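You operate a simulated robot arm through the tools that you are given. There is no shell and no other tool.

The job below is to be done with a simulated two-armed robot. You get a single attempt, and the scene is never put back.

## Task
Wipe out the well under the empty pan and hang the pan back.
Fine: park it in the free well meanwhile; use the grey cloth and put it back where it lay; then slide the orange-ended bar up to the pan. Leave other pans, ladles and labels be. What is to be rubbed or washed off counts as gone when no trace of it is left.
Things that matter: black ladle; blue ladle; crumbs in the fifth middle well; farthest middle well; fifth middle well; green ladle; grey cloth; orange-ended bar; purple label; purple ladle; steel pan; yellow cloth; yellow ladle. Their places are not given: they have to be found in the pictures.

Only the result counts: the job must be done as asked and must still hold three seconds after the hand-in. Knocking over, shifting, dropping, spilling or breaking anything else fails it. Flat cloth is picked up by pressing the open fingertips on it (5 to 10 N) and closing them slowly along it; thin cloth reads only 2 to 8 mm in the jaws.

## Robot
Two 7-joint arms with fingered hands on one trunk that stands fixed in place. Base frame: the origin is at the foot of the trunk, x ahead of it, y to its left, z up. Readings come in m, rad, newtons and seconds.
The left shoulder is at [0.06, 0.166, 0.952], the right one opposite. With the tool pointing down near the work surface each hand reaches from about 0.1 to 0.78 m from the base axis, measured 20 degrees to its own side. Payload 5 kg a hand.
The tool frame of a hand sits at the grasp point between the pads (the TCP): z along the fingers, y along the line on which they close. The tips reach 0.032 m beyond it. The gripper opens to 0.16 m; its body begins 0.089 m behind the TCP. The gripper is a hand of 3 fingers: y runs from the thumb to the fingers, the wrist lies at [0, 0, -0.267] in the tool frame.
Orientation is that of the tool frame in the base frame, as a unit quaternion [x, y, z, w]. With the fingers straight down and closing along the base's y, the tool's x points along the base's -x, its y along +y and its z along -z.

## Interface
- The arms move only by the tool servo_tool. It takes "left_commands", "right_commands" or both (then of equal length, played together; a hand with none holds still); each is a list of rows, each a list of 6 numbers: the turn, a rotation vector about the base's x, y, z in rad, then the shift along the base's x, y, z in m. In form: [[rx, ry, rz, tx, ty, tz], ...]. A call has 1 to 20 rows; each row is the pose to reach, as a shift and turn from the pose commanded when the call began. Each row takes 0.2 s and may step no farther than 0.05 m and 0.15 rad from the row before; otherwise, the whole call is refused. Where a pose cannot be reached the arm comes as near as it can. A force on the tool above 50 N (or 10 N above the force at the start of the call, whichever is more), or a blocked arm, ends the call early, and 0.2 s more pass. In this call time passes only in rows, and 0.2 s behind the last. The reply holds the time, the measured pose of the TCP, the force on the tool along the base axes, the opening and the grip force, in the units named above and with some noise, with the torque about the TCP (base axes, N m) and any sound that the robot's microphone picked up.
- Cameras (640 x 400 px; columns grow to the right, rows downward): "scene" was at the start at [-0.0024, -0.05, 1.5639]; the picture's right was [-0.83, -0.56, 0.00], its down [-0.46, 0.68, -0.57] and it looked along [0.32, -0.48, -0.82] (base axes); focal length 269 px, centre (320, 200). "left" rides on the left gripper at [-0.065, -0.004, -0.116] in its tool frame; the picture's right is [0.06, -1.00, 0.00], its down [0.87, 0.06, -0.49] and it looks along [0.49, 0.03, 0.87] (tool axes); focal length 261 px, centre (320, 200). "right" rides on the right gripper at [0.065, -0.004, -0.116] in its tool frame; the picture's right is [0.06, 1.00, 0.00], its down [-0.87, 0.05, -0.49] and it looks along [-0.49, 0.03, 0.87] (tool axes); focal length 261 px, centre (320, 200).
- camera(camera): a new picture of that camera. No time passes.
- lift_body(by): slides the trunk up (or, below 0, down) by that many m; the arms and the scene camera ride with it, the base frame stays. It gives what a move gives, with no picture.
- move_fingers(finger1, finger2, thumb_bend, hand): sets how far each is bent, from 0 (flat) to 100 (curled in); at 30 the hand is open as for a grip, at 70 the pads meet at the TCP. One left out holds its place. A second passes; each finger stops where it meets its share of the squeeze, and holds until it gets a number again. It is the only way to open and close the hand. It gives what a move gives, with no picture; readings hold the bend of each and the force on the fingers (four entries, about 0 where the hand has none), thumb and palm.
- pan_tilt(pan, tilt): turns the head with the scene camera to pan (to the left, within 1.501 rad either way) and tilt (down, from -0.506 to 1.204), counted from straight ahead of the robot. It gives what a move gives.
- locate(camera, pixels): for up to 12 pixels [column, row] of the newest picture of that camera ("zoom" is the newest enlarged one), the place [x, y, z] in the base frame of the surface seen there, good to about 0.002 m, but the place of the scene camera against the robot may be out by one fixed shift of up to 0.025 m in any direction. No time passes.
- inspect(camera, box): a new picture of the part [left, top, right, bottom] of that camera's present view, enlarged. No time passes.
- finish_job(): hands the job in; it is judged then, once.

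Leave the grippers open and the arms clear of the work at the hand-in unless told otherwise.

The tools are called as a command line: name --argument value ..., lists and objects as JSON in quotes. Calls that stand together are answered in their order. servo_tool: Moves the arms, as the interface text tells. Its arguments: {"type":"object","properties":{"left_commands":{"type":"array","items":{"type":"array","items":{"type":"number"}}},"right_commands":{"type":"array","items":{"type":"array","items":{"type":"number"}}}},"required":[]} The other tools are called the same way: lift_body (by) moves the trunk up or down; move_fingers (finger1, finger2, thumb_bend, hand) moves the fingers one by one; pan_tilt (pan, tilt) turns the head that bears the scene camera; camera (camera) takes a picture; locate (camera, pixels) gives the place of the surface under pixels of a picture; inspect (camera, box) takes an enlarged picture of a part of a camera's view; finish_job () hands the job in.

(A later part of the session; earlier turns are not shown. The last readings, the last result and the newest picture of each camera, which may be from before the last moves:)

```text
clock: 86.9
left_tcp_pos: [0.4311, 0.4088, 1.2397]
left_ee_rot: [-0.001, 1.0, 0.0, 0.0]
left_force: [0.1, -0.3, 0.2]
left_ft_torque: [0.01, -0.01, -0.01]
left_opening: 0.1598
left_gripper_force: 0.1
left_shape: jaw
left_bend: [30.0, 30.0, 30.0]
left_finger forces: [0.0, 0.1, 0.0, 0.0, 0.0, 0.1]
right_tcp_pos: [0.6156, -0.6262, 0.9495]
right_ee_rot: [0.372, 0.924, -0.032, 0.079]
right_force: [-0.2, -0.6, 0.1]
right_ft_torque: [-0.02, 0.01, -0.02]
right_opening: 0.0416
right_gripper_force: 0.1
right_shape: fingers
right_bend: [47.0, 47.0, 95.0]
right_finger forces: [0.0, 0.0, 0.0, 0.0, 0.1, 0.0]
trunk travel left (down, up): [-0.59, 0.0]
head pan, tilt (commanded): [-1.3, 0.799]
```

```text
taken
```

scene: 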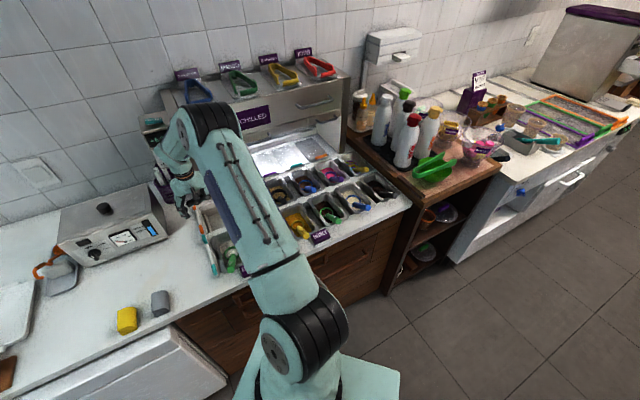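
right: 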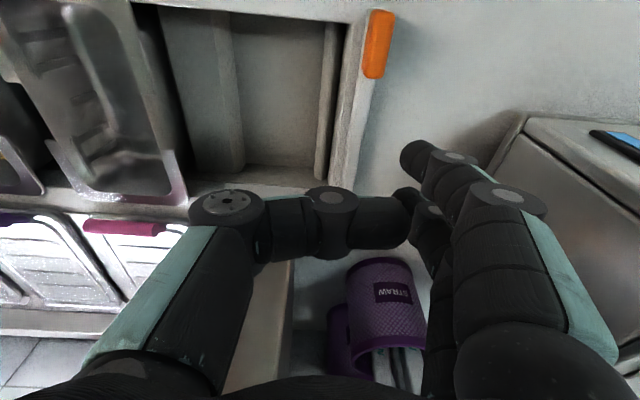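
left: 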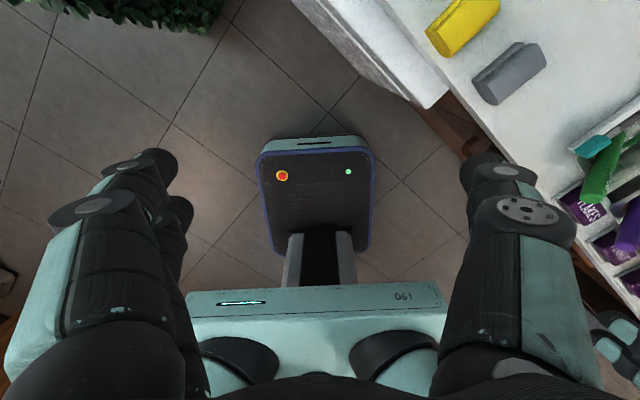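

Fingers are on the far side of the bar with ~12 mm gap. I descend to z≈0.895 and check.

servo_tool --right_commands '[[0, 0, 0, 0, 0, -0.02], [0, 0, 0, 0, 0, -0.04], [0, 0, 0, 0, 0, -0.05], [0, 0, 0, 0, 0, -0.055]]'

camera --camera "right"

inspect --camera "right" --box '[300, 40, 520, 240]'

```text
clock: 87.9
left_tcp_pos: [0.4317, 0.4082, 1.241]
left_ee_rot: [0.0, 1.0, -0.001, 0.0]
left_force: [-0.7, -0.5, -0.5]
left_ft_torque: [0.02, -0.01, 0.03]
left_opening: 0.1599
left_gripper_force: 0.1
left_shape: jaw
left_bend: [30.0, 30.0, 30.0]
left_finger forces: [0.1, 0.1, 0.0, 0.0, 0.0, 0.1]
right_tcp_pos: [0.6171, -0.6261, 0.8946]
right_ee_rot: [0.372, 0.924, -0.033, 0.079]
right_force: [-0.5, 1.0, -0.7]
right_ft_torque: [-0.03, 0.02, -0.01]
right_opening: 0.0417
right_gripper_force: 0.2
right_shape: fingers
right_bend: [47.0, 47.0, 95.0]
right_finger forces: [0.0, 0.0, 0.1, 0.0, 0.0, 0.0]
trunk travel left (down, up): [-0.59, 0.0]
head pan, tilt (commanded): [-1.3, 0.799]
```

```text
taken
```

right: 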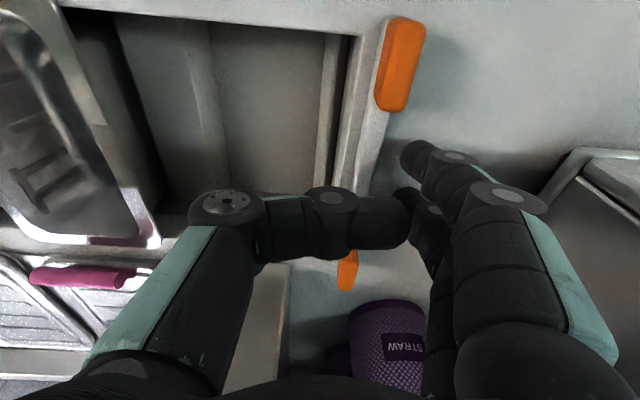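

```text
2.00 times, centred on (410, 140) of right
```

zoom: 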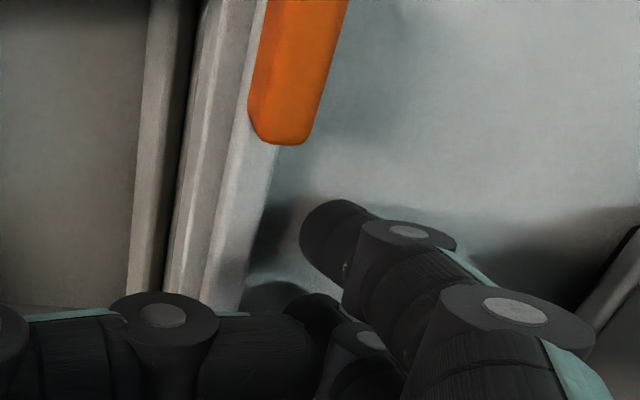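

About 11 mm gap. I go down slowly toward the counter to get the tips low on the bar's side.

servo_tool --right_commands '[[0, 0, 0, 0, 0, -0.003], [0, 0, 0, 0, 0, -0.005], [0, 0, 0, 0, 0, -0.007]]'

inspect --camera "right" --box '[300, 40, 520, 240]'

locate --camera "zoom" --pixels '[[318, 230], [340, 205], [310, 250], [290, 300], [250, 200], [225, 200], [270, 100], [240, 250], [330, 260], [300, 140]]'

```text
clock: 88.7
left_tcp_pos: [0.4295, 0.4092, 1.2401]
left_ee_rot: [0.001, 1.0, -0.001, 0.002]
left_force: [0.1, 0.5, 0.2]
left_ft_torque: [-0.02, 0.01, 0.02]
left_opening: 0.16
left_gripper_force: 0.0
left_shape: jaw
left_bend: [30.0, 30.0, 30.0]
left_finger forces: [0.0, 0.1, 0.1, 0.1, 0.1, 0.1]
right_tcp_pos: [0.6176, -0.627, 0.8922]
right_ee_rot: [0.372, 0.924, -0.033, 0.081]
right_force: [-5.2, -0.1, 27.8]
right_ft_torque: [1.5, -0.74, 0.2]
right_opening: 0.0413
right_gripper_force: 14.3
right_shape: fingers
right_bend: [50.0, 47.0, 95.0]
right_finger forces: [27.8, 0.0, 0.1, 0.1, 0.0, 0.1]
trunk travel left (down, up): [-0.59, 0.0]
head pan, tilt (commanded): [-1.3, 0.799]
```

```text
2.00 times, centred on (410, 140) of right
```

zoom: 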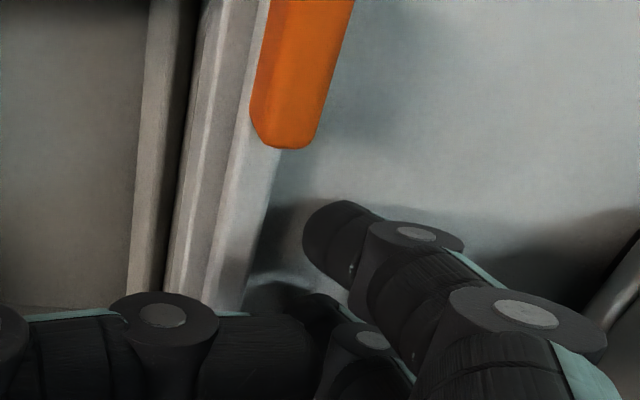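

```text
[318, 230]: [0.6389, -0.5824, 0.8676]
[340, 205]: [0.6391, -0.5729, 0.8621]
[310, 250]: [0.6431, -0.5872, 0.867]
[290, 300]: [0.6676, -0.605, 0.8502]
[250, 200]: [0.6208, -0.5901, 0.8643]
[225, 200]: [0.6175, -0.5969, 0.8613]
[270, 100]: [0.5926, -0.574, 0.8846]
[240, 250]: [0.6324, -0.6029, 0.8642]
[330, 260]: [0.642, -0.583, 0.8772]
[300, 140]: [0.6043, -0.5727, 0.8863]
```

Finger 1 touched the counter (28 N) at z≈0.893. I raise back 7 mm to z≈0.8947, leaving ~1.5 mm clearance.

servo_tool --right_commands '[[0, 0, 0, 0, 0, 0.004], [0, 0, 0, 0, 0, 0.0073]]'

```text
clock: 89.3
left_tcp_pos: [0.4318, 0.4091, 1.2403]
left_ee_rot: [-0.001, 1.0, -0.001, 0.0]
left_force: [0.8, 0.6, -0.1]
left_ft_torque: [0.01, -0.04, -0.03]
left_opening: 0.1598
left_gripper_force: 0.1
left_shape: jaw
left_bend: [30.0, 30.0, 30.0]
left_finger forces: [0.1, 0.0, 0.0, 0.0, 0.0, 0.0]
right_tcp_pos: [0.6165, -0.6247, 0.8933]
right_ee_rot: [0.371, 0.925, -0.032, 0.076]
right_force: [1.0, 0.3, 5.3]
right_ft_torque: [0.24, -0.19, -0.08]
right_opening: 0.0418
right_gripper_force: 2.0
right_shape: fingers
right_bend: [47.0, 47.0, 95.0]
right_finger forces: [4.8, 0.0, 0.0, 0.0, 0.0, 0.0]
trunk travel left (down, up): [-0.59, 0.0]
head pan, tilt (commanded): [-1.3, 0.799]
```

Still 5 N on finger 1; 2.5 mm more up.

servo_tool --right_commands '[[0, 0, 0, 0, 0, 0.0025], [0, 0, 0, 0, 0, 0.0025]]'

```text
clock: 89.9
left_tcp_pos: [0.4302, 0.4088, 1.2399]
left_ee_rot: [-0.001, 1.0, 0.001, 0.0]
left_force: [0.5, -0.8, 0.8]
left_ft_torque: [0.0, -0.04, -0.02]
left_opening: 0.16
left_gripper_force: 0.1
left_shape: jaw
left_bend: [30.0, 30.0, 30.0]
left_finger forces: [0.0, 0.0, 0.0, 0.1, 0.0, 0.0]
right_tcp_pos: [0.616, -0.6256, 0.8967]
right_ee_rot: [0.37, 0.925, -0.033, 0.079]
right_force: [0.9, -0.6, 0.0]
right_ft_torque: [-0.01, -0.02, 0.0]
right_opening: 0.0414
right_gripper_force: 0.0
right_shape: fingers
right_bend: [47.0, 47.0, 95.0]
right_finger forces: [0.1, 0.0, 0.0, 0.0, 0.0, 0.0]
trunk travel left (down, up): [-0.59, 0.0]
head pan, tilt (commanded): [-1.3, 0.799]
```

Free. Now I push toward the pan (+u): first 14 mm to make contact.

servo_tool --right_commands '[[0, 0, 0, -0.0035, -0.0036, 0], [0, 0, 0, -0.007, -0.0072, 0], [0, 0, 0, -0.0098, -0.01, 0]]'

camera --camera "right"

```text
clock: 90.7
left_tcp_pos: [0.4305, 0.4083, 1.2388]
left_ee_rot: [-0.001, 1.0, 0.0, 0.0]
left_force: [-0.1, 0.3, -0.2]
left_ft_torque: [-0.01, -0.01, 0.03]
left_opening: 0.1601
left_gripper_force: 0.1
left_shape: jaw
left_bend: [30.0, 30.0, 30.0]
left_finger forces: [0.0, 0.0, 0.0, 0.0, 0.1, 0.0]
right_tcp_pos: [0.6071, -0.6357, 0.8974]
right_ee_rot: [0.371, 0.925, -0.033, 0.078]
right_force: [1.2, 0.4, -0.1]
right_ft_torque: [0.02, 0.02, -0.02]
right_opening: 0.0421
right_gripper_force: 0.1
right_shape: fingers
right_bend: [46.0, 47.0, 95.0]
right_finger forces: [0.5, 0.0, 0.0, 0.1, 0.0, 0.0]
trunk travel left (down, up): [-0.59, 0.0]
head pan, tilt (commanded): [-1.3, 0.799]
```

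```text
taken
```

right: 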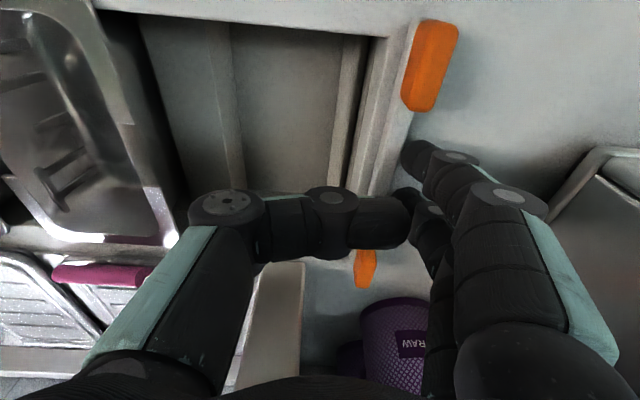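

Contact starts (0.5 N on finger 1). I push 20 mm at a gentle pace and look.

servo_tool --right_commands '[[0, 0, 0, -0.0035, -0.0036, 0], [0, 0, 0, -0.007, -0.0072, 0], [0, 0, 0, -0.0105, -0.0107, 0], [0, 0, 0, -0.014, -0.0143, 0]]'

camera --camera "right"

inspect --camera "scene" --box '[170, 180, 290, 280]'

```text
clock: 91.7
left_tcp_pos: [0.4292, 0.4082, 1.2399]
left_ee_rot: [-0.001, 1.0, 0.0, 0.0]
left_force: [-0.8, -0.5, -0.1]
left_ft_torque: [0.03, 0.0, -0.04]
left_opening: 0.1598
left_gripper_force: 0.1
left_shape: jaw
left_bend: [30.0, 30.0, 30.0]
left_finger forces: [0.0, 0.1, 0.0, 0.0, 0.0, 0.0]
right_tcp_pos: [0.5929, -0.6502, 0.8978]
right_ee_rot: [0.372, 0.924, -0.033, 0.078]
right_force: [0.4, 1.4, 0.4]
right_ft_torque: [0.04, -0.03, -0.01]
right_opening: 0.042
right_gripper_force: 0.2
right_shape: fingers
right_bend: [46.0, 47.0, 95.0]
right_finger forces: [0.6, 0.1, 0.1, 0.0, 0.0, 0.0]
trunk travel left (down, up): [-0.59, 0.0]
head pan, tilt (commanded): [-1.3, 0.799]
```

```text
taken
```

right: 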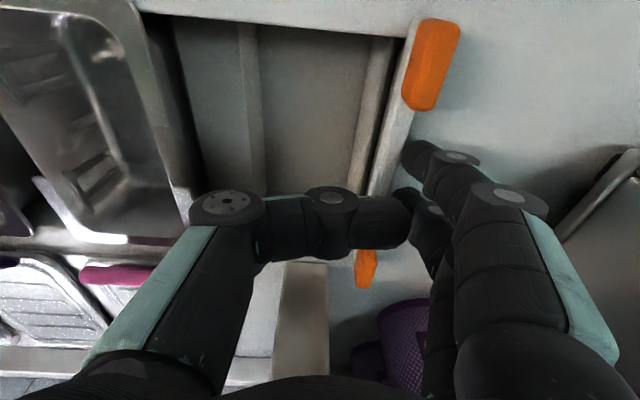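

```text
4.00 times, centred on (230, 230) of scene
```

zoom: 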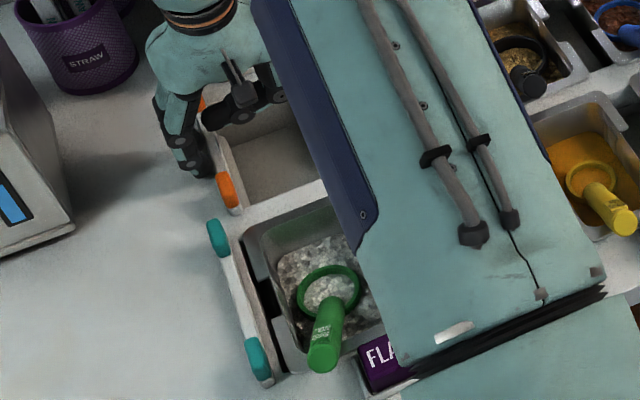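

The bar slides along parallel with little force. I push another 60 mm.

servo_tool --right_commands '[[0, 0, 0, -0.0056, -0.0057, 0], [0, 0, 0, -0.0112, -0.0115, 0], [0, 0, 0, -0.0168, -0.0172, 0], [0, 0, 0, -0.0223, -0.0229, 0], [0, 0, 0, -0.0279, -0.0286, 0], [0, 0, 0, -0.0335, -0.0344, 0], [0, 0, 0, -0.0391, -0.0401, 0], [0, 0, 0, -0.0419, -0.0429, 0]]'

camera --camera "right"

```text
clock: 93.5
left_tcp_pos: [0.4317, 0.4081, 1.2386]
left_ee_rot: [-0.001, 1.0, 0.0, 0.001]
left_force: [0.3, 0.6, -0.4]
left_ft_torque: [0.0, 0.02, 0.0]
left_opening: 0.1598
left_gripper_force: 0.0
left_shape: jaw
left_bend: [30.0, 30.0, 30.0]
left_finger forces: [0.0, 0.0, 0.1, 0.1, 0.0, 0.0]
right_tcp_pos: [0.5507, -0.6933, 0.8981]
right_ee_rot: [0.371, 0.925, -0.032, 0.078]
right_force: [1.5, 1.2, 0.5]
right_ft_torque: [0.05, -0.04, 0.01]
right_opening: 0.042
right_gripper_force: 0.3
right_shape: fingers
right_bend: [46.0, 47.0, 95.0]
right_finger forces: [0.8, 0.0, 0.0, 0.0, 0.1, 0.0]
trunk travel left (down, up): [-0.59, 0.0]
head pan, tilt (commanded): [-1.3, 0.799]
```

```text
taken
```

right: 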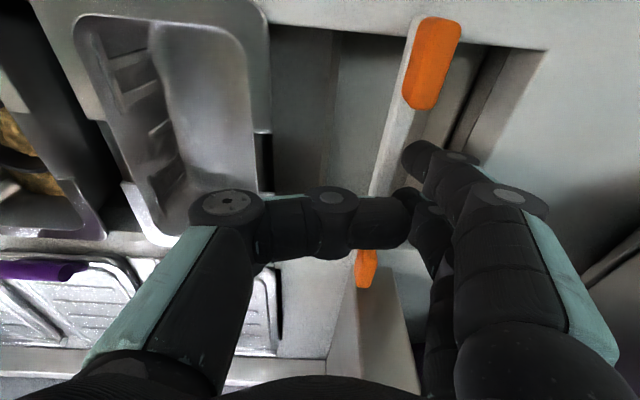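

Good. I measure the remaining gap: pan's left flange edge (262,70),(262,125) and bar strip's near edge (402,110),(385,160).

inspect --camera "right" --box '[220, 0, 480, 200]'

locate --camera "zoom" --pixels '[[110, 120], [110, 240], [112, 60], [430, 200], [405, 300], [445, 150], [420, 230], [380, 380], [395, 340], [500, 120], [100, 300], [90, 180]]'

```text
2.00 times, centred on (350, 100) of right
```

zoom: 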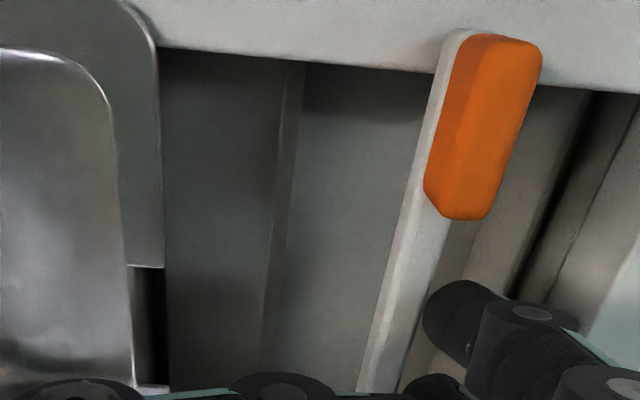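

```text
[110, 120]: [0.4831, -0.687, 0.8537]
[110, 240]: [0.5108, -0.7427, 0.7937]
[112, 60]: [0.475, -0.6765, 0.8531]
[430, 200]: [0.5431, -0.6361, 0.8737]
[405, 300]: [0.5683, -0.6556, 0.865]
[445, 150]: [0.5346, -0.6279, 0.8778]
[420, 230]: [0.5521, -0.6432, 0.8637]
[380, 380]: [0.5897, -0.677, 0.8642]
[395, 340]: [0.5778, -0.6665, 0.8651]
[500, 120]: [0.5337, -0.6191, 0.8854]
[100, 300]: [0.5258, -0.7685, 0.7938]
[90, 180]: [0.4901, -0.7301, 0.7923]
```

locate --camera "zoom" --pixels '[[154, 100], [156, 180], [158, 250], [148, 60], [375, 350], [393, 280], [412, 210], [430, 130], [405, 350], [425, 280], [440, 45], [160, 392]]'

```text
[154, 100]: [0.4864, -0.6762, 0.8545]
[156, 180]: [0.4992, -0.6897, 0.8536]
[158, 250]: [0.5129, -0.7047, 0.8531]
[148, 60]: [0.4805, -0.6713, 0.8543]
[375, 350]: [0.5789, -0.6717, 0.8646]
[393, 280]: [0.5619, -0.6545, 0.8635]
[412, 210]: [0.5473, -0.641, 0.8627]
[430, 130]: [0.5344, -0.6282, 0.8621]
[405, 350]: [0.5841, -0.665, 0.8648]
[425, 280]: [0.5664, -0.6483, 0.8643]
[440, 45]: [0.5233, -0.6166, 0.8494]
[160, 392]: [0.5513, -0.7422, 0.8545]
```

Gap left: 66 mm; the bar is parallel to the pan's edge. I push 56 mm.

servo_tool --right_commands '[[0, 0, 0, -0.0056, -0.0057, 0], [0, 0, 0, -0.0112, -0.0115, 0], [0, 0, 0, -0.0168, -0.0172, 0], [0, 0, 0, -0.0223, -0.0229, 0], [0, 0, 0, -0.0279, -0.0286, 0], [0, 0, 0, -0.0335, -0.0344, 0], [0, 0, 0, -0.0391, -0.0401, 0]]'

inspect --camera "right" --box '[220, 0, 480, 200]'

locate --camera "zoom" --pixels '[[375, 350], [393, 280], [412, 210], [430, 130], [330, 100], [340, 200], [345, 260]]'

```text
clock: 95.1
left_tcp_pos: [0.4314, 0.4081, 1.2391]
left_ee_rot: [-0.001, 1.0, 0.0, 0.0]
left_force: [-0.9, -0.2, 0.2]
left_ft_torque: [-0.02, 0.0, 0.03]
left_opening: 0.16
left_gripper_force: 0.1
left_shape: jaw
left_bend: [30.0, 30.0, 30.0]
left_finger forces: [0.0, 0.1, 0.0, 0.1, 0.0, 0.0]
right_tcp_pos: [0.5117, -0.7353, 0.8973]
right_ee_rot: [0.371, 0.925, -0.033, 0.079]
right_force: [0.5, 0.1, 0.2]
right_ft_torque: [0.02, 0.0, 0.02]
right_opening: 0.042
right_gripper_force: 0.4
right_shape: fingers
right_bend: [46.0, 47.0, 95.0]
right_finger forces: [0.6, 0.1, 0.0, 0.1, 0.0, 0.0]
trunk travel left (down, up): [-0.59, 0.0]
head pan, tilt (commanded): [-1.3, 0.799]
```

```text
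2.00 times, centred on (350, 100) of right
```

zoom: 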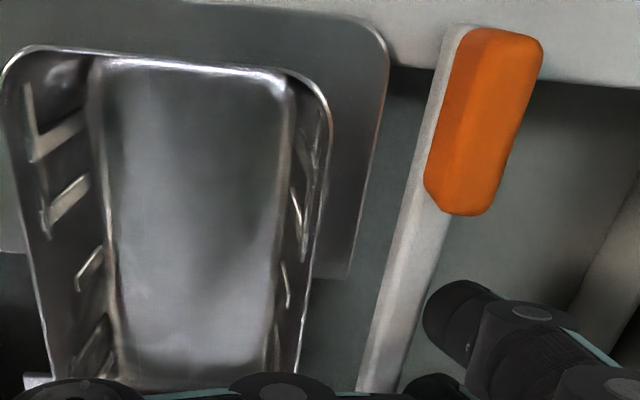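

```text
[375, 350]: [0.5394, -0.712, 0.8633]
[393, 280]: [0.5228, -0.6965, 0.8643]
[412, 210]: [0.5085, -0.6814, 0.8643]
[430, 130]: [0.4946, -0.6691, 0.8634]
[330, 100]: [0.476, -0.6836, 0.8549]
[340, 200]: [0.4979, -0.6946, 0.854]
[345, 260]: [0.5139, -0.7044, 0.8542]
```

About 9 mm left. I continue in 2 mm steps, watching the force.

servo_tool --right_commands '[[0, 0, 0, -0.0014, -0.0014, 0], [0, 0, 0, -0.0028, -0.0029, 0], [0, 0, 0, -0.0042, -0.0043, 0]]'

inspect --camera "right" --box '[220, 0, 480, 200]'

```text
clock: 95.9
left_tcp_pos: [0.4317, 0.4087, 1.2399]
left_ee_rot: [0.0, 1.0, 0.001, 0.001]
left_force: [0.2, -0.5, 0.4]
left_ft_torque: [-0.03, 0.0, -0.01]
left_opening: 0.1599
left_gripper_force: 0.0
left_shape: jaw
left_bend: [30.0, 30.0, 30.0]
left_finger forces: [0.0, 0.1, 0.0, 0.0, 0.0, 0.1]
right_tcp_pos: [0.5085, -0.7389, 0.8975]
right_ee_rot: [0.372, 0.924, -0.032, 0.077]
right_force: [0.0, 1.3, 0.2]
right_ft_torque: [0.05, 0.01, -0.01]
right_opening: 0.0422
right_gripper_force: 0.1
right_shape: fingers
right_bend: [46.0, 47.0, 95.0]
right_finger forces: [0.8, 0.0, 0.0, 0.0, 0.0, 0.0]
trunk travel left (down, up): [-0.59, 0.0]
head pan, tilt (commanded): [-1.3, 0.799]
```

```text
2.00 times, centred on (350, 100) of right
```

zoom: 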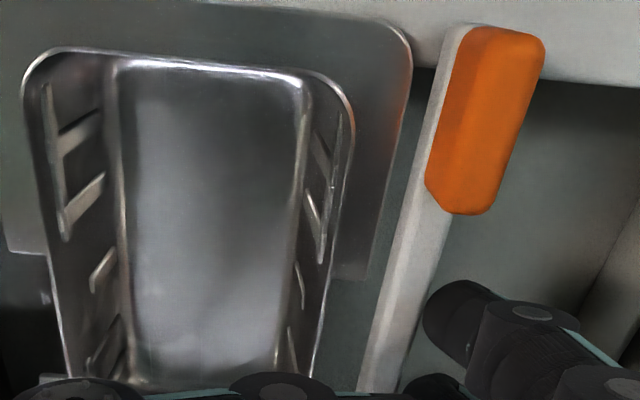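

A few mm left (flange edge at (408,120), bar edge at (425,120)). Next 2 mm.

servo_tool --right_commands '[[0, 0, 0, -0.0007, -0.0007, 0], [0, 0, 0, -0.0014, -0.0014, 0]]'

inspect --camera "right" --box '[320, 0, 480, 120]'

```text
clock: 96.5
left_tcp_pos: [0.4317, 0.4083, 1.2391]
left_ee_rot: [0.0, 1.0, 0.0, 0.0]
left_force: [0.6, 0.1, 0.7]
left_ft_torque: [0.03, -0.01, 0.0]
left_opening: 0.16
left_gripper_force: 0.0
left_shape: jaw
left_bend: [30.0, 30.0, 30.0]
left_finger forces: [0.0, 0.0, 0.0, 0.0, 0.0, 0.1]
right_tcp_pos: [0.5062, -0.7397, 0.8981]
right_ee_rot: [0.372, 0.925, -0.032, 0.078]
right_force: [0.1, 0.5, 0.1]
right_ft_torque: [0.04, -0.03, 0.02]
right_opening: 0.0422
right_gripper_force: 0.2
right_shape: fingers
right_bend: [46.0, 47.0, 95.0]
right_finger forces: [0.9, 0.0, 0.0, 0.0, 0.0, 0.1]
trunk travel left (down, up): [-0.59, 0.0]
head pan, tilt (commanded): [-1.3, 0.799]
```

```text
3.33 times, centred on (400, 60) of right
```

zoom: 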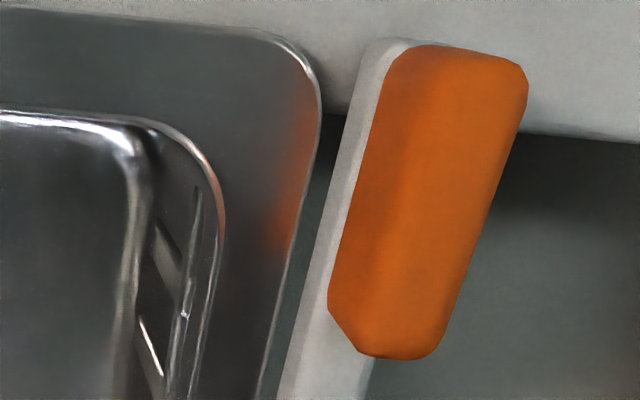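

The remaining gap is very small. 1 mm steps now, watching for contact force.

servo_tool --right_commands '[[0, 0, 0, -0.0007, -0.0007, 0], [0, 0, 0, -0.0007, -0.0007, 0]]'

inspect --camera "right" --box '[320, 0, 480, 120]'

```text
clock: 97.1
left_tcp_pos: [0.4313, 0.4086, 1.2382]
left_ee_rot: [-0.001, 1.0, 0.0, 0.0]
left_force: [0.9, 0.2, 0.4]
left_ft_torque: [0.03, -0.02, -0.02]
left_opening: 0.1601
left_gripper_force: 0.1
left_shape: jaw
left_bend: [30.0, 30.0, 30.0]
left_finger forces: [0.0, 0.0, 0.0, 0.0, 0.1, 0.1]
right_tcp_pos: [0.5053, -0.7399, 0.8977]
right_ee_rot: [0.372, 0.925, -0.033, 0.078]
right_force: [1.4, 0.5, -0.2]
right_ft_torque: [0.06, -0.03, -0.03]
right_opening: 0.0422
right_gripper_force: 0.1
right_shape: fingers
right_bend: [46.0, 47.0, 95.0]
right_finger forces: [1.0, 0.1, 0.0, 0.0, 0.0, 0.0]
trunk travel left (down, up): [-0.59, 0.0]
head pan, tilt (commanded): [-1.3, 0.799]
```

```text
3.33 times, centred on (400, 60) of right
```

zoom: 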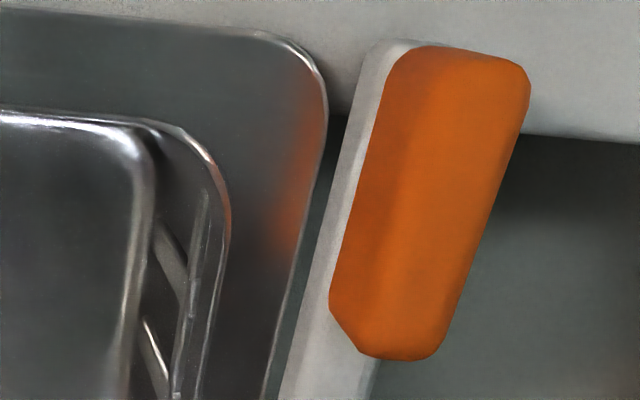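

Still closing, finger force 1.0 N. Another 1.5 mm.

servo_tool --right_commands '[[0, 0, 0, -0.0007, -0.0007, 0], [0, 0, 0, -0.0011, -0.0011, 0]]'

inspect --camera "right" --box '[320, 0, 480, 120]'

```text
clock: 97.7
left_tcp_pos: [0.4318, 0.4093, 1.2394]
left_ee_rot: [-0.001, 1.0, 0.0, 0.0]
left_force: [0.0, -0.6, -0.7]
left_ft_torque: [0.04, -0.03, 0.01]
left_opening: 0.1596
left_gripper_force: 0.1
left_shape: jaw
left_bend: [30.0, 30.0, 30.0]
left_finger forces: [0.0, 0.1, 0.1, 0.0, 0.1, 0.1]
right_tcp_pos: [0.506, -0.7411, 0.8972]
right_ee_rot: [0.372, 0.924, -0.032, 0.078]
right_force: [2.0, 1.0, -0.1]
right_ft_torque: [0.05, -0.05, -0.01]
right_opening: 0.0426
right_gripper_force: 0.9
right_shape: fingers
right_bend: [46.0, 47.0, 95.0]
right_finger forces: [1.6, 0.1, 0.0, 0.1, 0.1, 0.0]
trunk travel left (down, up): [-0.59, 0.0]
head pan, tilt (commanded): [-1.3, 0.799]
```

```text
3.33 times, centred on (400, 60) of right
```

zoom: 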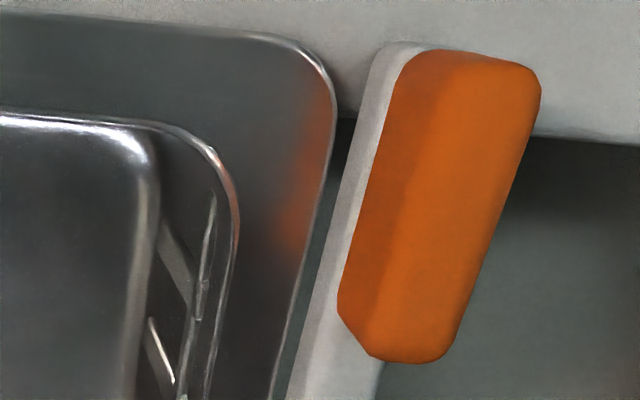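

The finger force rises (1.6 N) while the gap in the picture stays constant: the bar has met the pan. I back the fingers off 12 mm (-u), then rise.

servo_tool --right_commands '[[0, 0, 0, 0.0035, 0.0036, 0], [0, 0, 0, 0.0084, 0.0086, 0.0], [0, 0, 0, 0.0105, 0.0107, 0.01], [0, 0, 0, 0.0105, 0.0107, 0.04], [0, 0, 0, 0.0105, 0.0107, 0.08], [0, 0, 0, 0.0, 0.025, 0.12], [0.04, 0.041, 0, -0.015, 0.045, 0.15], [0.08, 0.082, 0, -0.035, 0.065, 0.17], [0.1187, 0.1217, 0, -0.055, 0.085, 0.18]]'

move_fingers --hand "right" --finger1 30 --finger2 30 --thumb_bend 30

camera --camera "right"

inspect --camera "right" --box '[240, 90, 480, 250]'

```text
clock: 99.7
left_tcp_pos: [0.431, 0.4099, 1.2385]
left_ee_rot: [-0.001, 1.0, 0.0, 0.001]
left_force: [0.0, 0.3, -0.7]
left_ft_torque: [0.01, -0.01, -0.01]
left_opening: 0.1597
left_gripper_force: 0.0
left_shape: jaw
left_bend: [30.0, 30.0, 30.0]
left_finger forces: [0.0, 0.0, 0.0, 0.1, 0.0, 0.1]
right_tcp_pos: [0.4497, -0.6573, 1.0777]
right_ee_rot: [0.373, 0.928, 0.0, 0.0]
right_force: [-0.8, -0.2, 0.0]
right_ft_torque: [-0.01, 0.04, -0.03]
right_opening: 0.0417
right_gripper_force: 0.1
right_shape: fingers
right_bend: [47.0, 47.0, 95.0]
right_finger forces: [0.0, 0.0, 0.1, 0.0, 0.1, 0.0]
trunk travel left (down, up): [-0.59, 0.0]
head pan, tilt (commanded): [-1.3, 0.799]
```

```text
clock: 100.7
left_tcp_pos: [0.4323, 0.4091, 1.2399]
left_ee_rot: [-0.001, 1.0, 0.0, 0.0]
left_force: [-0.4, -0.6, 0.2]
left_ft_torque: [0.0, 0.01, -0.01]
left_opening: 0.1598
left_gripper_force: 0.1
left_shape: jaw
left_bend: [30.0, 30.0, 30.0]
left_finger forces: [0.0, 0.0, 0.0, 0.0, 0.0, 0.0]
right_tcp_pos: [0.4498, -0.657, 1.0767]
right_ee_rot: [0.372, 0.928, 0.001, 0.0]
right_force: [-0.2, -0.5, -0.2]
right_ft_torque: [0.0, 0.0, 0.02]
right_opening: 0.1676
right_gripper_force: 0.1
right_shape: fingers
right_bend: [30.0, 30.0, 30.0]
right_finger forces: [0.1, 0.1, 0.0, 0.0, 0.0, 0.0]
trunk travel left (down, up): [-0.59, 0.0]
head pan, tilt (commanded): [-1.3, 0.799]
```

```text
taken
```

right: 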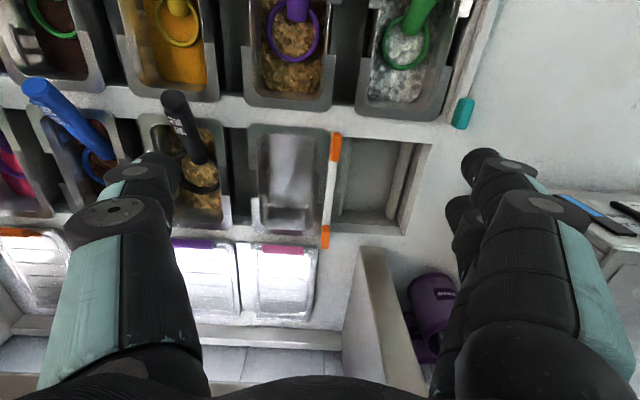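

```text
2.50 times, centred on (360, 170) of right
```

zoom: 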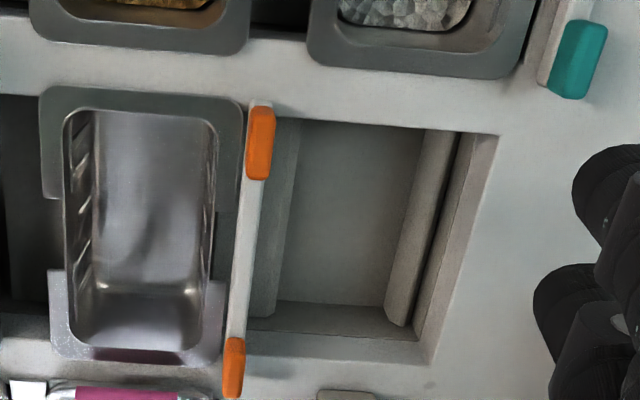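

The bar now stands beside the pan. I zoom on the boundary between pan flange and bar.

inspect --camera "right" --box '[300, 120, 360, 190]'

locate --camera "zoom" --pixels '[[265, 150], [255, 260], [245, 350], [290, 150], [280, 260], [270, 350], [320, 330], [330, 250]]'

inspect --camera "right" --box '[290, 180, 360, 260]'

```text
5.71 times, centred on (330, 155) of right
```

zoom: 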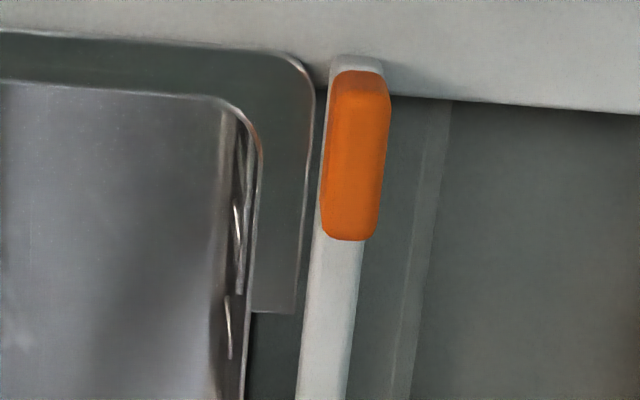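

```text
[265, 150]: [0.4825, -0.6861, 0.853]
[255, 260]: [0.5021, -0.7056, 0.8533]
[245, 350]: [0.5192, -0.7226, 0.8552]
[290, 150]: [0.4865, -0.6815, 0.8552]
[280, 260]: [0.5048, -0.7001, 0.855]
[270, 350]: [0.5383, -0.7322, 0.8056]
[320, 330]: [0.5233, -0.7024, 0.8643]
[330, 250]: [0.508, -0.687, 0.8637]
```

```text
5.00 times, centred on (325, 220) of right
```

zoom: 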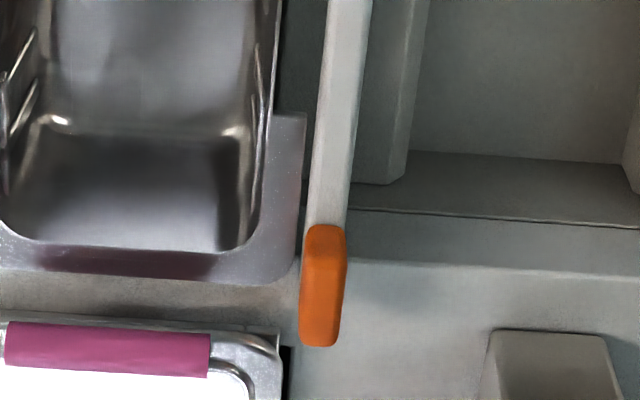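

There seems to be a gap of about 1–2 mm. I measure the flange edge and the bar edge precisely.

inspect --camera "right" --box '[310, 140, 345, 185]'

locate --camera "zoom" --pixels '[[200, 100], [210, 100], [220, 100], [230, 100], [190, 220], [200, 220], [210, 220], [220, 220], [230, 220], [240, 220], [250, 220], [260, 220]]'

```text
8.89 times, centred on (328, 162) of right
```

zoom: 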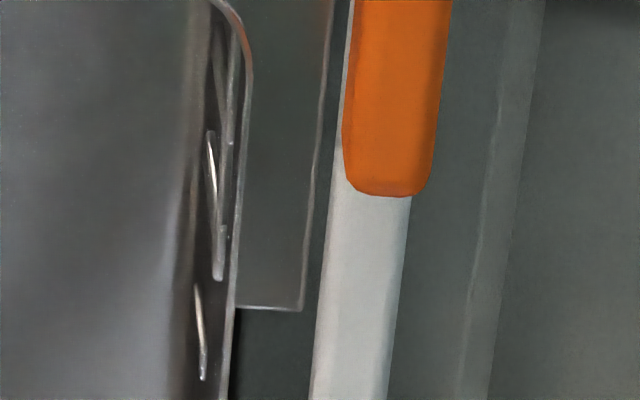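

```text
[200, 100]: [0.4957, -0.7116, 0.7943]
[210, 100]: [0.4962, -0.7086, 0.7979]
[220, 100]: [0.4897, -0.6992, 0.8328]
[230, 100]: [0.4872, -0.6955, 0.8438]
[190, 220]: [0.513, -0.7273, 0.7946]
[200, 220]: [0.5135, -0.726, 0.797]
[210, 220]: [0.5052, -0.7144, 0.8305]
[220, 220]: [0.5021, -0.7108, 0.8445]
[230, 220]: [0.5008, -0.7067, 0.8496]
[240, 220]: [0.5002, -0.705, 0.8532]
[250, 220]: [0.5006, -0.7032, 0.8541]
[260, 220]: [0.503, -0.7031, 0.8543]
```

locate --camera "zoom" --pixels '[[300, 220], [304, 220], [312, 220], [320, 220], [328, 220], [336, 220], [400, 250], [408, 250], [296, 290], [310, 290], [318, 290], [326, 290]]'

```text
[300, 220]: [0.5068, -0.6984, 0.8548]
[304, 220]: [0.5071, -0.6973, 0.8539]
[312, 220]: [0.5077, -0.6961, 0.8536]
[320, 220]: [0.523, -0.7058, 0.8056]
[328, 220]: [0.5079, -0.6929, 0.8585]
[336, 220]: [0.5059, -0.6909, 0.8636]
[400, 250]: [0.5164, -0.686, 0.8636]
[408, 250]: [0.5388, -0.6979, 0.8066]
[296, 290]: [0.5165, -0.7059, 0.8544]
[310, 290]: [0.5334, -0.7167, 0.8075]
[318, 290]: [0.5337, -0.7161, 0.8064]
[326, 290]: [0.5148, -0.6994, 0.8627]
```

The visible gap is about 2 mm, although the bar resisted at the end. To be sure it truly bears on the pan (which also sits ~5 mm left of its old spot), I'll push once more. I curl the thumb again and go behind the bar: hover (0.5155,-0.7303,0.95).

move_fingers --hand "right" --finger1 47 --finger2 47 --thumb_bend 95

servo_tool --right_commands '[[-0.04, -0.041, 0, 0.022, -0.0245, -0.025], [-0.08, -0.082, 0, 0.044, -0.049, -0.05], [-0.1187, -0.1217, 0, 0.0657, -0.0733, -0.09], [-0.1187, -0.1217, 0, 0.0657, -0.0733, -0.1267]]'

camera --camera "right"

```text
clock: 101.7
left_tcp_pos: [0.432, 0.4089, 1.2391]
left_ee_rot: [-0.001, 1.0, 0.0, 0.001]
left_force: [-0.2, -0.6, 0.4]
left_ft_torque: [0.02, 0.01, -0.01]
left_opening: 0.16
left_gripper_force: 0.1
left_shape: jaw
left_bend: [30.0, 30.0, 30.0]
left_finger forces: [0.0, 0.0, 0.1, 0.0, 0.1, 0.0]
right_tcp_pos: [0.448, -0.6575, 1.0782]
right_ee_rot: [0.373, 0.928, 0.0, 0.0]
right_force: [-0.1, 0.5, -0.7]
right_ft_torque: [0.02, 0.04, 0.03]
right_opening: 0.0417
right_gripper_force: 0.0
right_shape: fingers
right_bend: [47.0, 47.0, 95.0]
right_finger forces: [0.1, 0.0, 0.0, 0.0, 0.0, 0.1]
trunk travel left (down, up): [-0.59, 0.0]
head pan, tilt (commanded): [-1.3, 0.799]
```

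```text
refused: row 3 steps farther than a row can; nothing moved
```

```text
taken
```

right: 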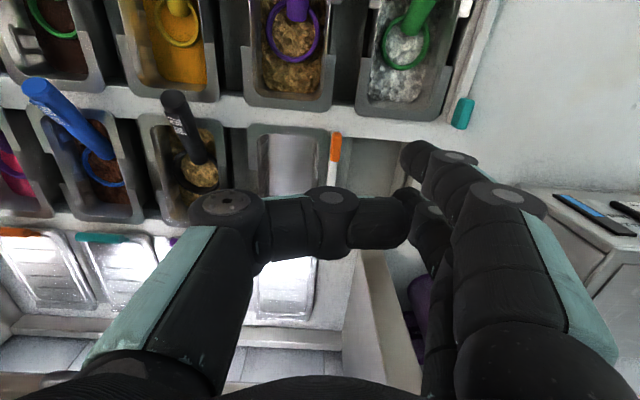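

A row was too long, so nothing moved. I repeat with smaller rows.

servo_tool --right_commands '[[-0.03, -0.031, 0, 0.0165, -0.0183, -0.02], [-0.06, -0.062, 0, 0.033, -0.0367, -0.04], [-0.09, -0.092, 0, 0.0495, -0.055, -0.06], [-0.1187, -0.1217, 0, 0.0657, -0.0733, -0.085], [-0.1187, -0.1217, 0, 0.0657, -0.0733, -0.1267]]'

camera --camera "right"

```text
clock: 102.9
left_tcp_pos: [0.4309, 0.4076, 1.2398]
left_ee_rot: [0.001, 1.0, 0.0, 0.0]
left_force: [0.2, 0.5, -0.3]
left_ft_torque: [-0.02, 0.02, -0.02]
left_opening: 0.1597
left_gripper_force: 0.0
left_shape: jaw
left_bend: [30.0, 30.0, 30.0]
left_finger forces: [0.0, 0.1, 0.0, 0.0, 0.1, 0.0]
right_tcp_pos: [0.5142, -0.7282, 0.9496]
right_ee_rot: [0.372, 0.924, -0.032, 0.078]
right_force: [-0.9, 0.8, 0.5]
right_ft_torque: [0.0, -0.02, 0.01]
right_opening: 0.0417
right_gripper_force: 0.1
right_shape: fingers
right_bend: [47.0, 47.0, 95.0]
right_finger forces: [0.0, 0.1, 0.1, 0.0, 0.0, 0.0]
trunk travel left (down, up): [-0.59, 0.0]
head pan, tilt (commanded): [-1.3, 0.799]
```

```text
taken
```

right: 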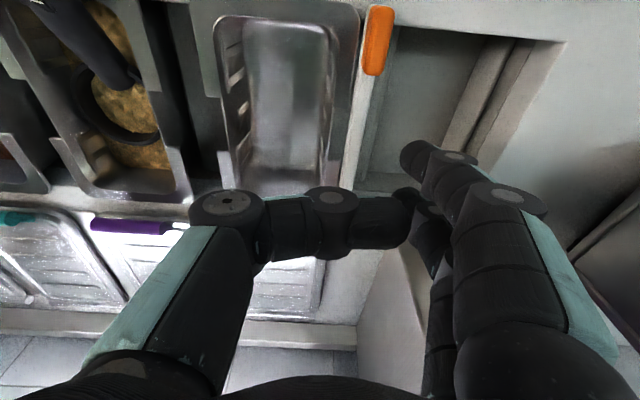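

Same relation to the bar as before. I descend to z≈0.897.

servo_tool --right_commands '[[0, 0, 0, 0, 0, -0.02], [0, 0, 0, 0, 0, -0.04], [0, 0, 0, 0, 0, -0.0525]]'

inspect --camera "right" --box '[300, 0, 480, 200]'

```text
clock: 103.7
left_tcp_pos: [0.4314, 0.4086, 1.2397]
left_ee_rot: [-0.001, 1.0, 0.0, 0.001]
left_force: [0.7, -0.2, -0.1]
left_ft_torque: [0.01, 0.01, 0.01]
left_opening: 0.1598
left_gripper_force: 0.0
left_shape: jaw
left_bend: [30.0, 30.0, 30.0]
left_finger forces: [0.0, 0.1, 0.1, 0.0, 0.0, 0.0]
right_tcp_pos: [0.5154, -0.7301, 0.8981]
right_ee_rot: [0.371, 0.925, -0.032, 0.079]
right_force: [0.6, 0.2, 0.9]
right_ft_torque: [0.01, -0.03, 0.02]
right_opening: 0.0416
right_gripper_force: 0.0
right_shape: fingers
right_bend: [47.0, 47.0, 95.0]
right_finger forces: [0.0, 0.1, 0.0, 0.0, 0.1, 0.0]
trunk travel left (down, up): [-0.59, 0.0]
head pan, tilt (commanded): [-1.3, 0.799]
```

```text
2.00 times, centred on (390, 100) of right
```

zoom: 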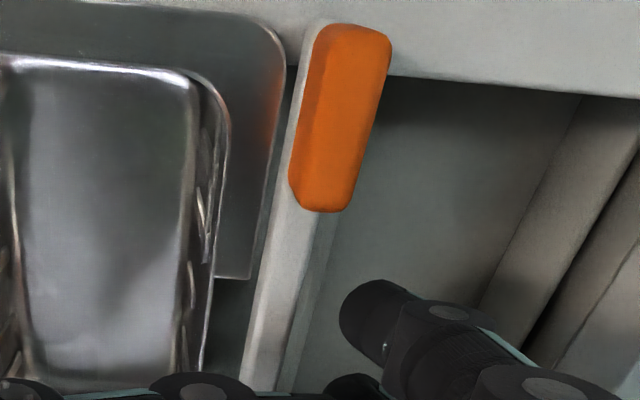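

Now push: 13 mm to contact, then further 3 mm in small steps.

servo_tool --right_commands '[[0, 0, 0, -0.0042, -0.0043, 0], [0, 0, 0, -0.0077, -0.0079, 0], [0, 0, 0, -0.0091, -0.0093, 0]]'

servo_tool --right_commands '[[0, 0, 0, -0.0007, -0.0007, 0], [0, 0, 0, -0.0014, -0.0014, 0], [0, 0, 0, -0.0021, -0.0021, 0]]'

inspect --camera "right" --box '[300, 0, 480, 200]'

```text
clock: 104.5
left_tcp_pos: [0.4311, 0.4097, 1.2392]
left_ee_rot: [0.0, 1.0, 0.0, 0.0]
left_force: [0.2, 0.5, -0.4]
left_ft_torque: [0.0, 0.0, -0.01]
left_opening: 0.1596
left_gripper_force: 0.0
left_shape: jaw
left_bend: [30.0, 30.0, 30.0]
left_finger forces: [0.0, 0.0, 0.0, 0.0, 0.1, 0.1]
right_tcp_pos: [0.5058, -0.7399, 0.8981]
right_ee_rot: [0.371, 0.925, -0.032, 0.078]
right_force: [0.9, -0.1, 1.2]
right_ft_torque: [0.03, -0.02, -0.01]
right_opening: 0.0415
right_gripper_force: 0.1
right_shape: fingers
right_bend: [47.0, 47.0, 95.0]
right_finger forces: [0.5, 0.1, 0.0, 0.0, 0.1, 0.0]
trunk travel left (down, up): [-0.59, 0.0]
head pan, tilt (commanded): [-1.3, 0.799]
```

```text
clock: 105.3
left_tcp_pos: [0.4312, 0.4096, 1.239]
left_ee_rot: [-0.001, 1.0, -0.001, 0.0]
left_force: [-0.3, 0.1, -0.7]
left_ft_torque: [0.0, -0.04, 0.01]
left_opening: 0.1596
left_gripper_force: 0.2
left_shape: jaw
left_bend: [30.0, 30.0, 30.0]
left_finger forces: [0.0, 0.1, 0.1, 0.0, 0.0, 0.0]
right_tcp_pos: [0.5042, -0.7396, 0.8984]
right_ee_rot: [0.37, 0.925, -0.032, 0.078]
right_force: [0.7, 1.6, 0.0]
right_ft_torque: [0.03, -0.07, -0.01]
right_opening: 0.0426
right_gripper_force: 1.3
right_shape: fingers
right_bend: [46.0, 47.0, 95.0]
right_finger forces: [1.4, 0.1, 0.0, 0.0, 0.0, 0.2]
trunk travel left (down, up): [-0.59, 0.0]
head pan, tilt (commanded): [-1.3, 0.799]
```

```text
2.00 times, centred on (390, 100) of right
```

zoom: 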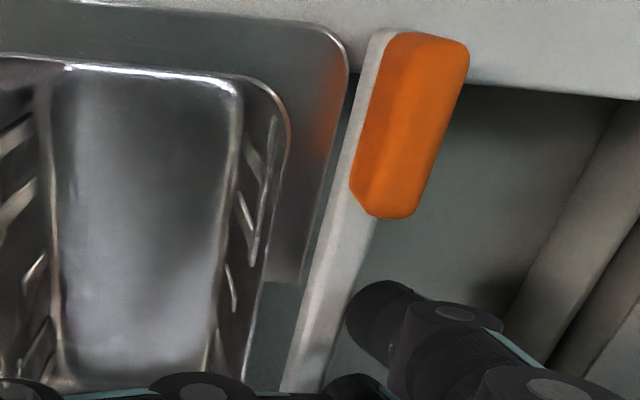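

Finger force 1.4 N. I note the flange position now, push 3 mm more and compare.

locate --camera "zoom" --pixels '[[338, 90], [325, 160], [310, 230], [300, 270], [352, 150], [340, 210], [325, 270], [312, 320]]'

servo_tool --right_commands '[[0, 0, 0, -0.0007, -0.0007, 0], [0, 0, 0, -0.0014, -0.0014, 0], [0, 0, 0, -0.0021, -0.0021, 0]]'

inspect --camera "right" --box '[300, 0, 480, 200]'

```text
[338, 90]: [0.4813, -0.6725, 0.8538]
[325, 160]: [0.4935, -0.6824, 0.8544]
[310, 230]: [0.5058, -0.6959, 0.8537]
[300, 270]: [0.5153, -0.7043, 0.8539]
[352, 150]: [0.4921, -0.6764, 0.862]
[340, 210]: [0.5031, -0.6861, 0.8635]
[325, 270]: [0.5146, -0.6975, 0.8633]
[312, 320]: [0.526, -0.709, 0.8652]
```

```text
clock: 106.1
left_tcp_pos: [0.4306, 0.409, 1.2403]
left_ee_rot: [0.0, 1.0, 0.0, 0.0]
left_force: [-0.4, -0.2, 0.3]
left_ft_torque: [0.05, -0.06, 0.02]
left_opening: 0.1599
left_gripper_force: 0.1
left_shape: jaw
left_bend: [30.0, 30.0, 30.0]
left_finger forces: [0.1, 0.0, 0.0, 0.1, 0.0, 0.0]
right_tcp_pos: [0.5023, -0.743, 0.8979]
right_ee_rot: [0.371, 0.925, -0.032, 0.078]
right_force: [2.2, 2.2, -0.3]
right_ft_torque: [0.13, -0.07, -0.09]
right_opening: 0.0436
right_gripper_force: 1.5
right_shape: fingers
right_bend: [45.0, 47.0, 95.0]
right_finger forces: [2.4, 0.6, 0.0, 0.0, 0.0, 0.0]
trunk travel left (down, up): [-0.59, 0.0]
head pan, tilt (commanded): [-1.3, 0.799]
```

```text
2.00 times, centred on (390, 100) of right
```

zoom: 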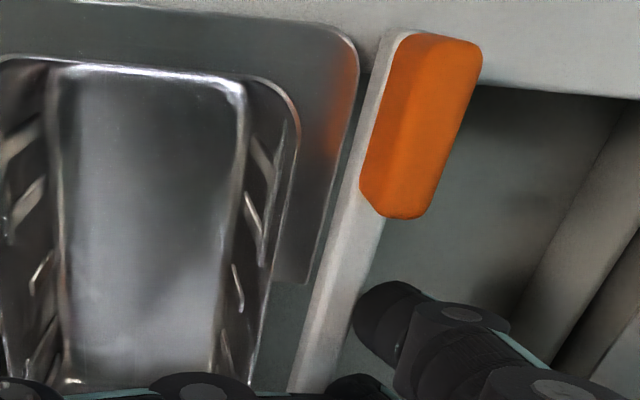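

Neither bar nor pan moved while the finger force rose to 3 N. I push 3 mm more to see whether they are firmly against each other.

servo_tool --right_commands '[[0, 0, 0, -0.0007, -0.0007, 0], [0, 0, 0, -0.0014, -0.0014, 0], [0, 0, 0, -0.0021, -0.0021, 0]]'

inspect --camera "right" --box '[300, 0, 480, 200]'

locate --camera "zoom" --pixels '[[350, 90], [340, 160], [322, 230], [310, 270], [372, 150], [356, 210], [341, 270], [325, 320]]'

```text
clock: 106.9
left_tcp_pos: [0.4322, 0.4087, 1.2395]
left_ee_rot: [-0.001, 1.0, 0.0, 0.0]
left_force: [0.5, 0.2, 0.0]
left_ft_torque: [0.0, 0.02, -0.03]
left_opening: 0.16
left_gripper_force: 0.1
left_shape: jaw
left_bend: [30.0, 30.0, 30.0]
left_finger forces: [0.0, 0.1, 0.0, 0.1, 0.0, 0.1]
right_tcp_pos: [0.5008, -0.745, 0.8984]
right_ee_rot: [0.371, 0.925, -0.032, 0.078]
right_force: [3.8, 3.4, 0.5]
right_ft_torque: [0.11, -0.17, -0.06]
right_opening: 0.0445
right_gripper_force: 2.5
right_shape: fingers
right_bend: [44.0, 46.0, 95.0]
right_finger forces: [3.2, 1.1, 0.1, 0.1, 0.0, 0.0]
trunk travel left (down, up): [-0.59, 0.0]
head pan, tilt (commanded): [-1.3, 0.799]
```

```text
2.00 times, centred on (390, 100) of right
```

zoom: 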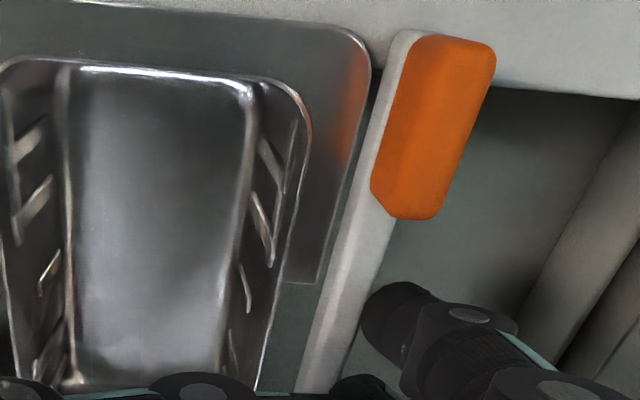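

```text
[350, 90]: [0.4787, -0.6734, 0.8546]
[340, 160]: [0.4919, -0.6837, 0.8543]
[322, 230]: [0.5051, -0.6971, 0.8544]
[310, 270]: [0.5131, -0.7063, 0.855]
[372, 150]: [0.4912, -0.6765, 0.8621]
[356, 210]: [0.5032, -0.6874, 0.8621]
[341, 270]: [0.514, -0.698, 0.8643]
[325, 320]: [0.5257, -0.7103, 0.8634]
```

The bar doesn't budge at 5 N. One firmer push (4 mm more finger travel) will tell whether it's solidly stopped.

servo_tool --right_commands '[[0, 0, 0, -0.0007, -0.0007, 0], [0, 0, 0, -0.0014, -0.0014, 0], [0, 0, 0, -0.0021, -0.0021, 0], [0, 0, 0, -0.0028, -0.0029, 0]]'

inspect --camera "right" --box '[300, 0, 480, 200]'

locate --camera "zoom" --pixels '[[365, 90], [355, 160], [338, 230], [325, 270], [390, 150], [375, 210], [358, 270], [342, 320], [348, 230], [353, 230], [358, 230], [363, 230]]'

```text
clock: 107.9
left_tcp_pos: [0.4309, 0.4092, 1.2395]
left_ee_rot: [-0.001, 1.0, 0.001, 0.0]
left_force: [0.0, -0.1, -0.7]
left_ft_torque: [0.0, 0.03, 0.0]
left_opening: 0.1598
left_gripper_force: 0.1
left_shape: jaw
left_bend: [30.0, 30.0, 30.0]
left_finger forces: [0.0, 0.0, 0.0, 0.0, 0.0, 0.0]
right_tcp_pos: [0.4977, -0.7472, 0.8977]
right_ee_rot: [0.371, 0.925, -0.033, 0.08]
right_force: [4.9, 4.1, 1.8]
right_ft_torque: [0.2, -0.22, -0.08]
right_opening: 0.046
right_gripper_force: 3.1
right_shape: fingers
right_bend: [42.0, 45.0, 95.0]
right_finger forces: [4.5, 2.2, 0.0, 0.1, 0.1, 0.0]
trunk travel left (down, up): [-0.59, 0.0]
head pan, tilt (commanded): [-1.3, 0.799]
```

```text
2.00 times, centred on (390, 100) of right
```

zoom: 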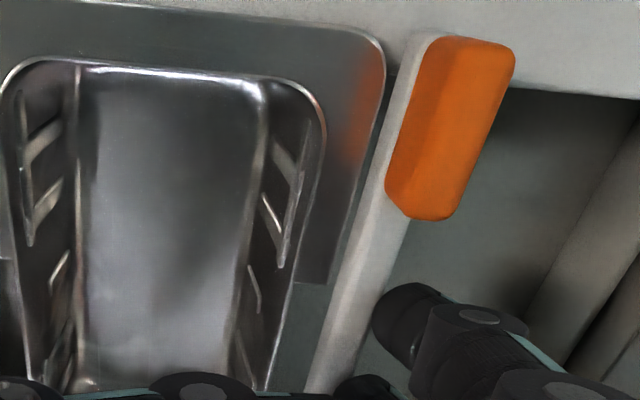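

```text
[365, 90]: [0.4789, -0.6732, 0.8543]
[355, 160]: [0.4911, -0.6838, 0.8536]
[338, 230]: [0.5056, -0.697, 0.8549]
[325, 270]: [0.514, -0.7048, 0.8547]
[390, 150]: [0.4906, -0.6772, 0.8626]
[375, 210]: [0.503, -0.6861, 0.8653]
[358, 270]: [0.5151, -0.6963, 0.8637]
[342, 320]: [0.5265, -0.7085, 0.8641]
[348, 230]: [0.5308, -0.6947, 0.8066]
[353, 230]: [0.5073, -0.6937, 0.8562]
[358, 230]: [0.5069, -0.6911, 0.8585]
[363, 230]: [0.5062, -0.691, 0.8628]
```

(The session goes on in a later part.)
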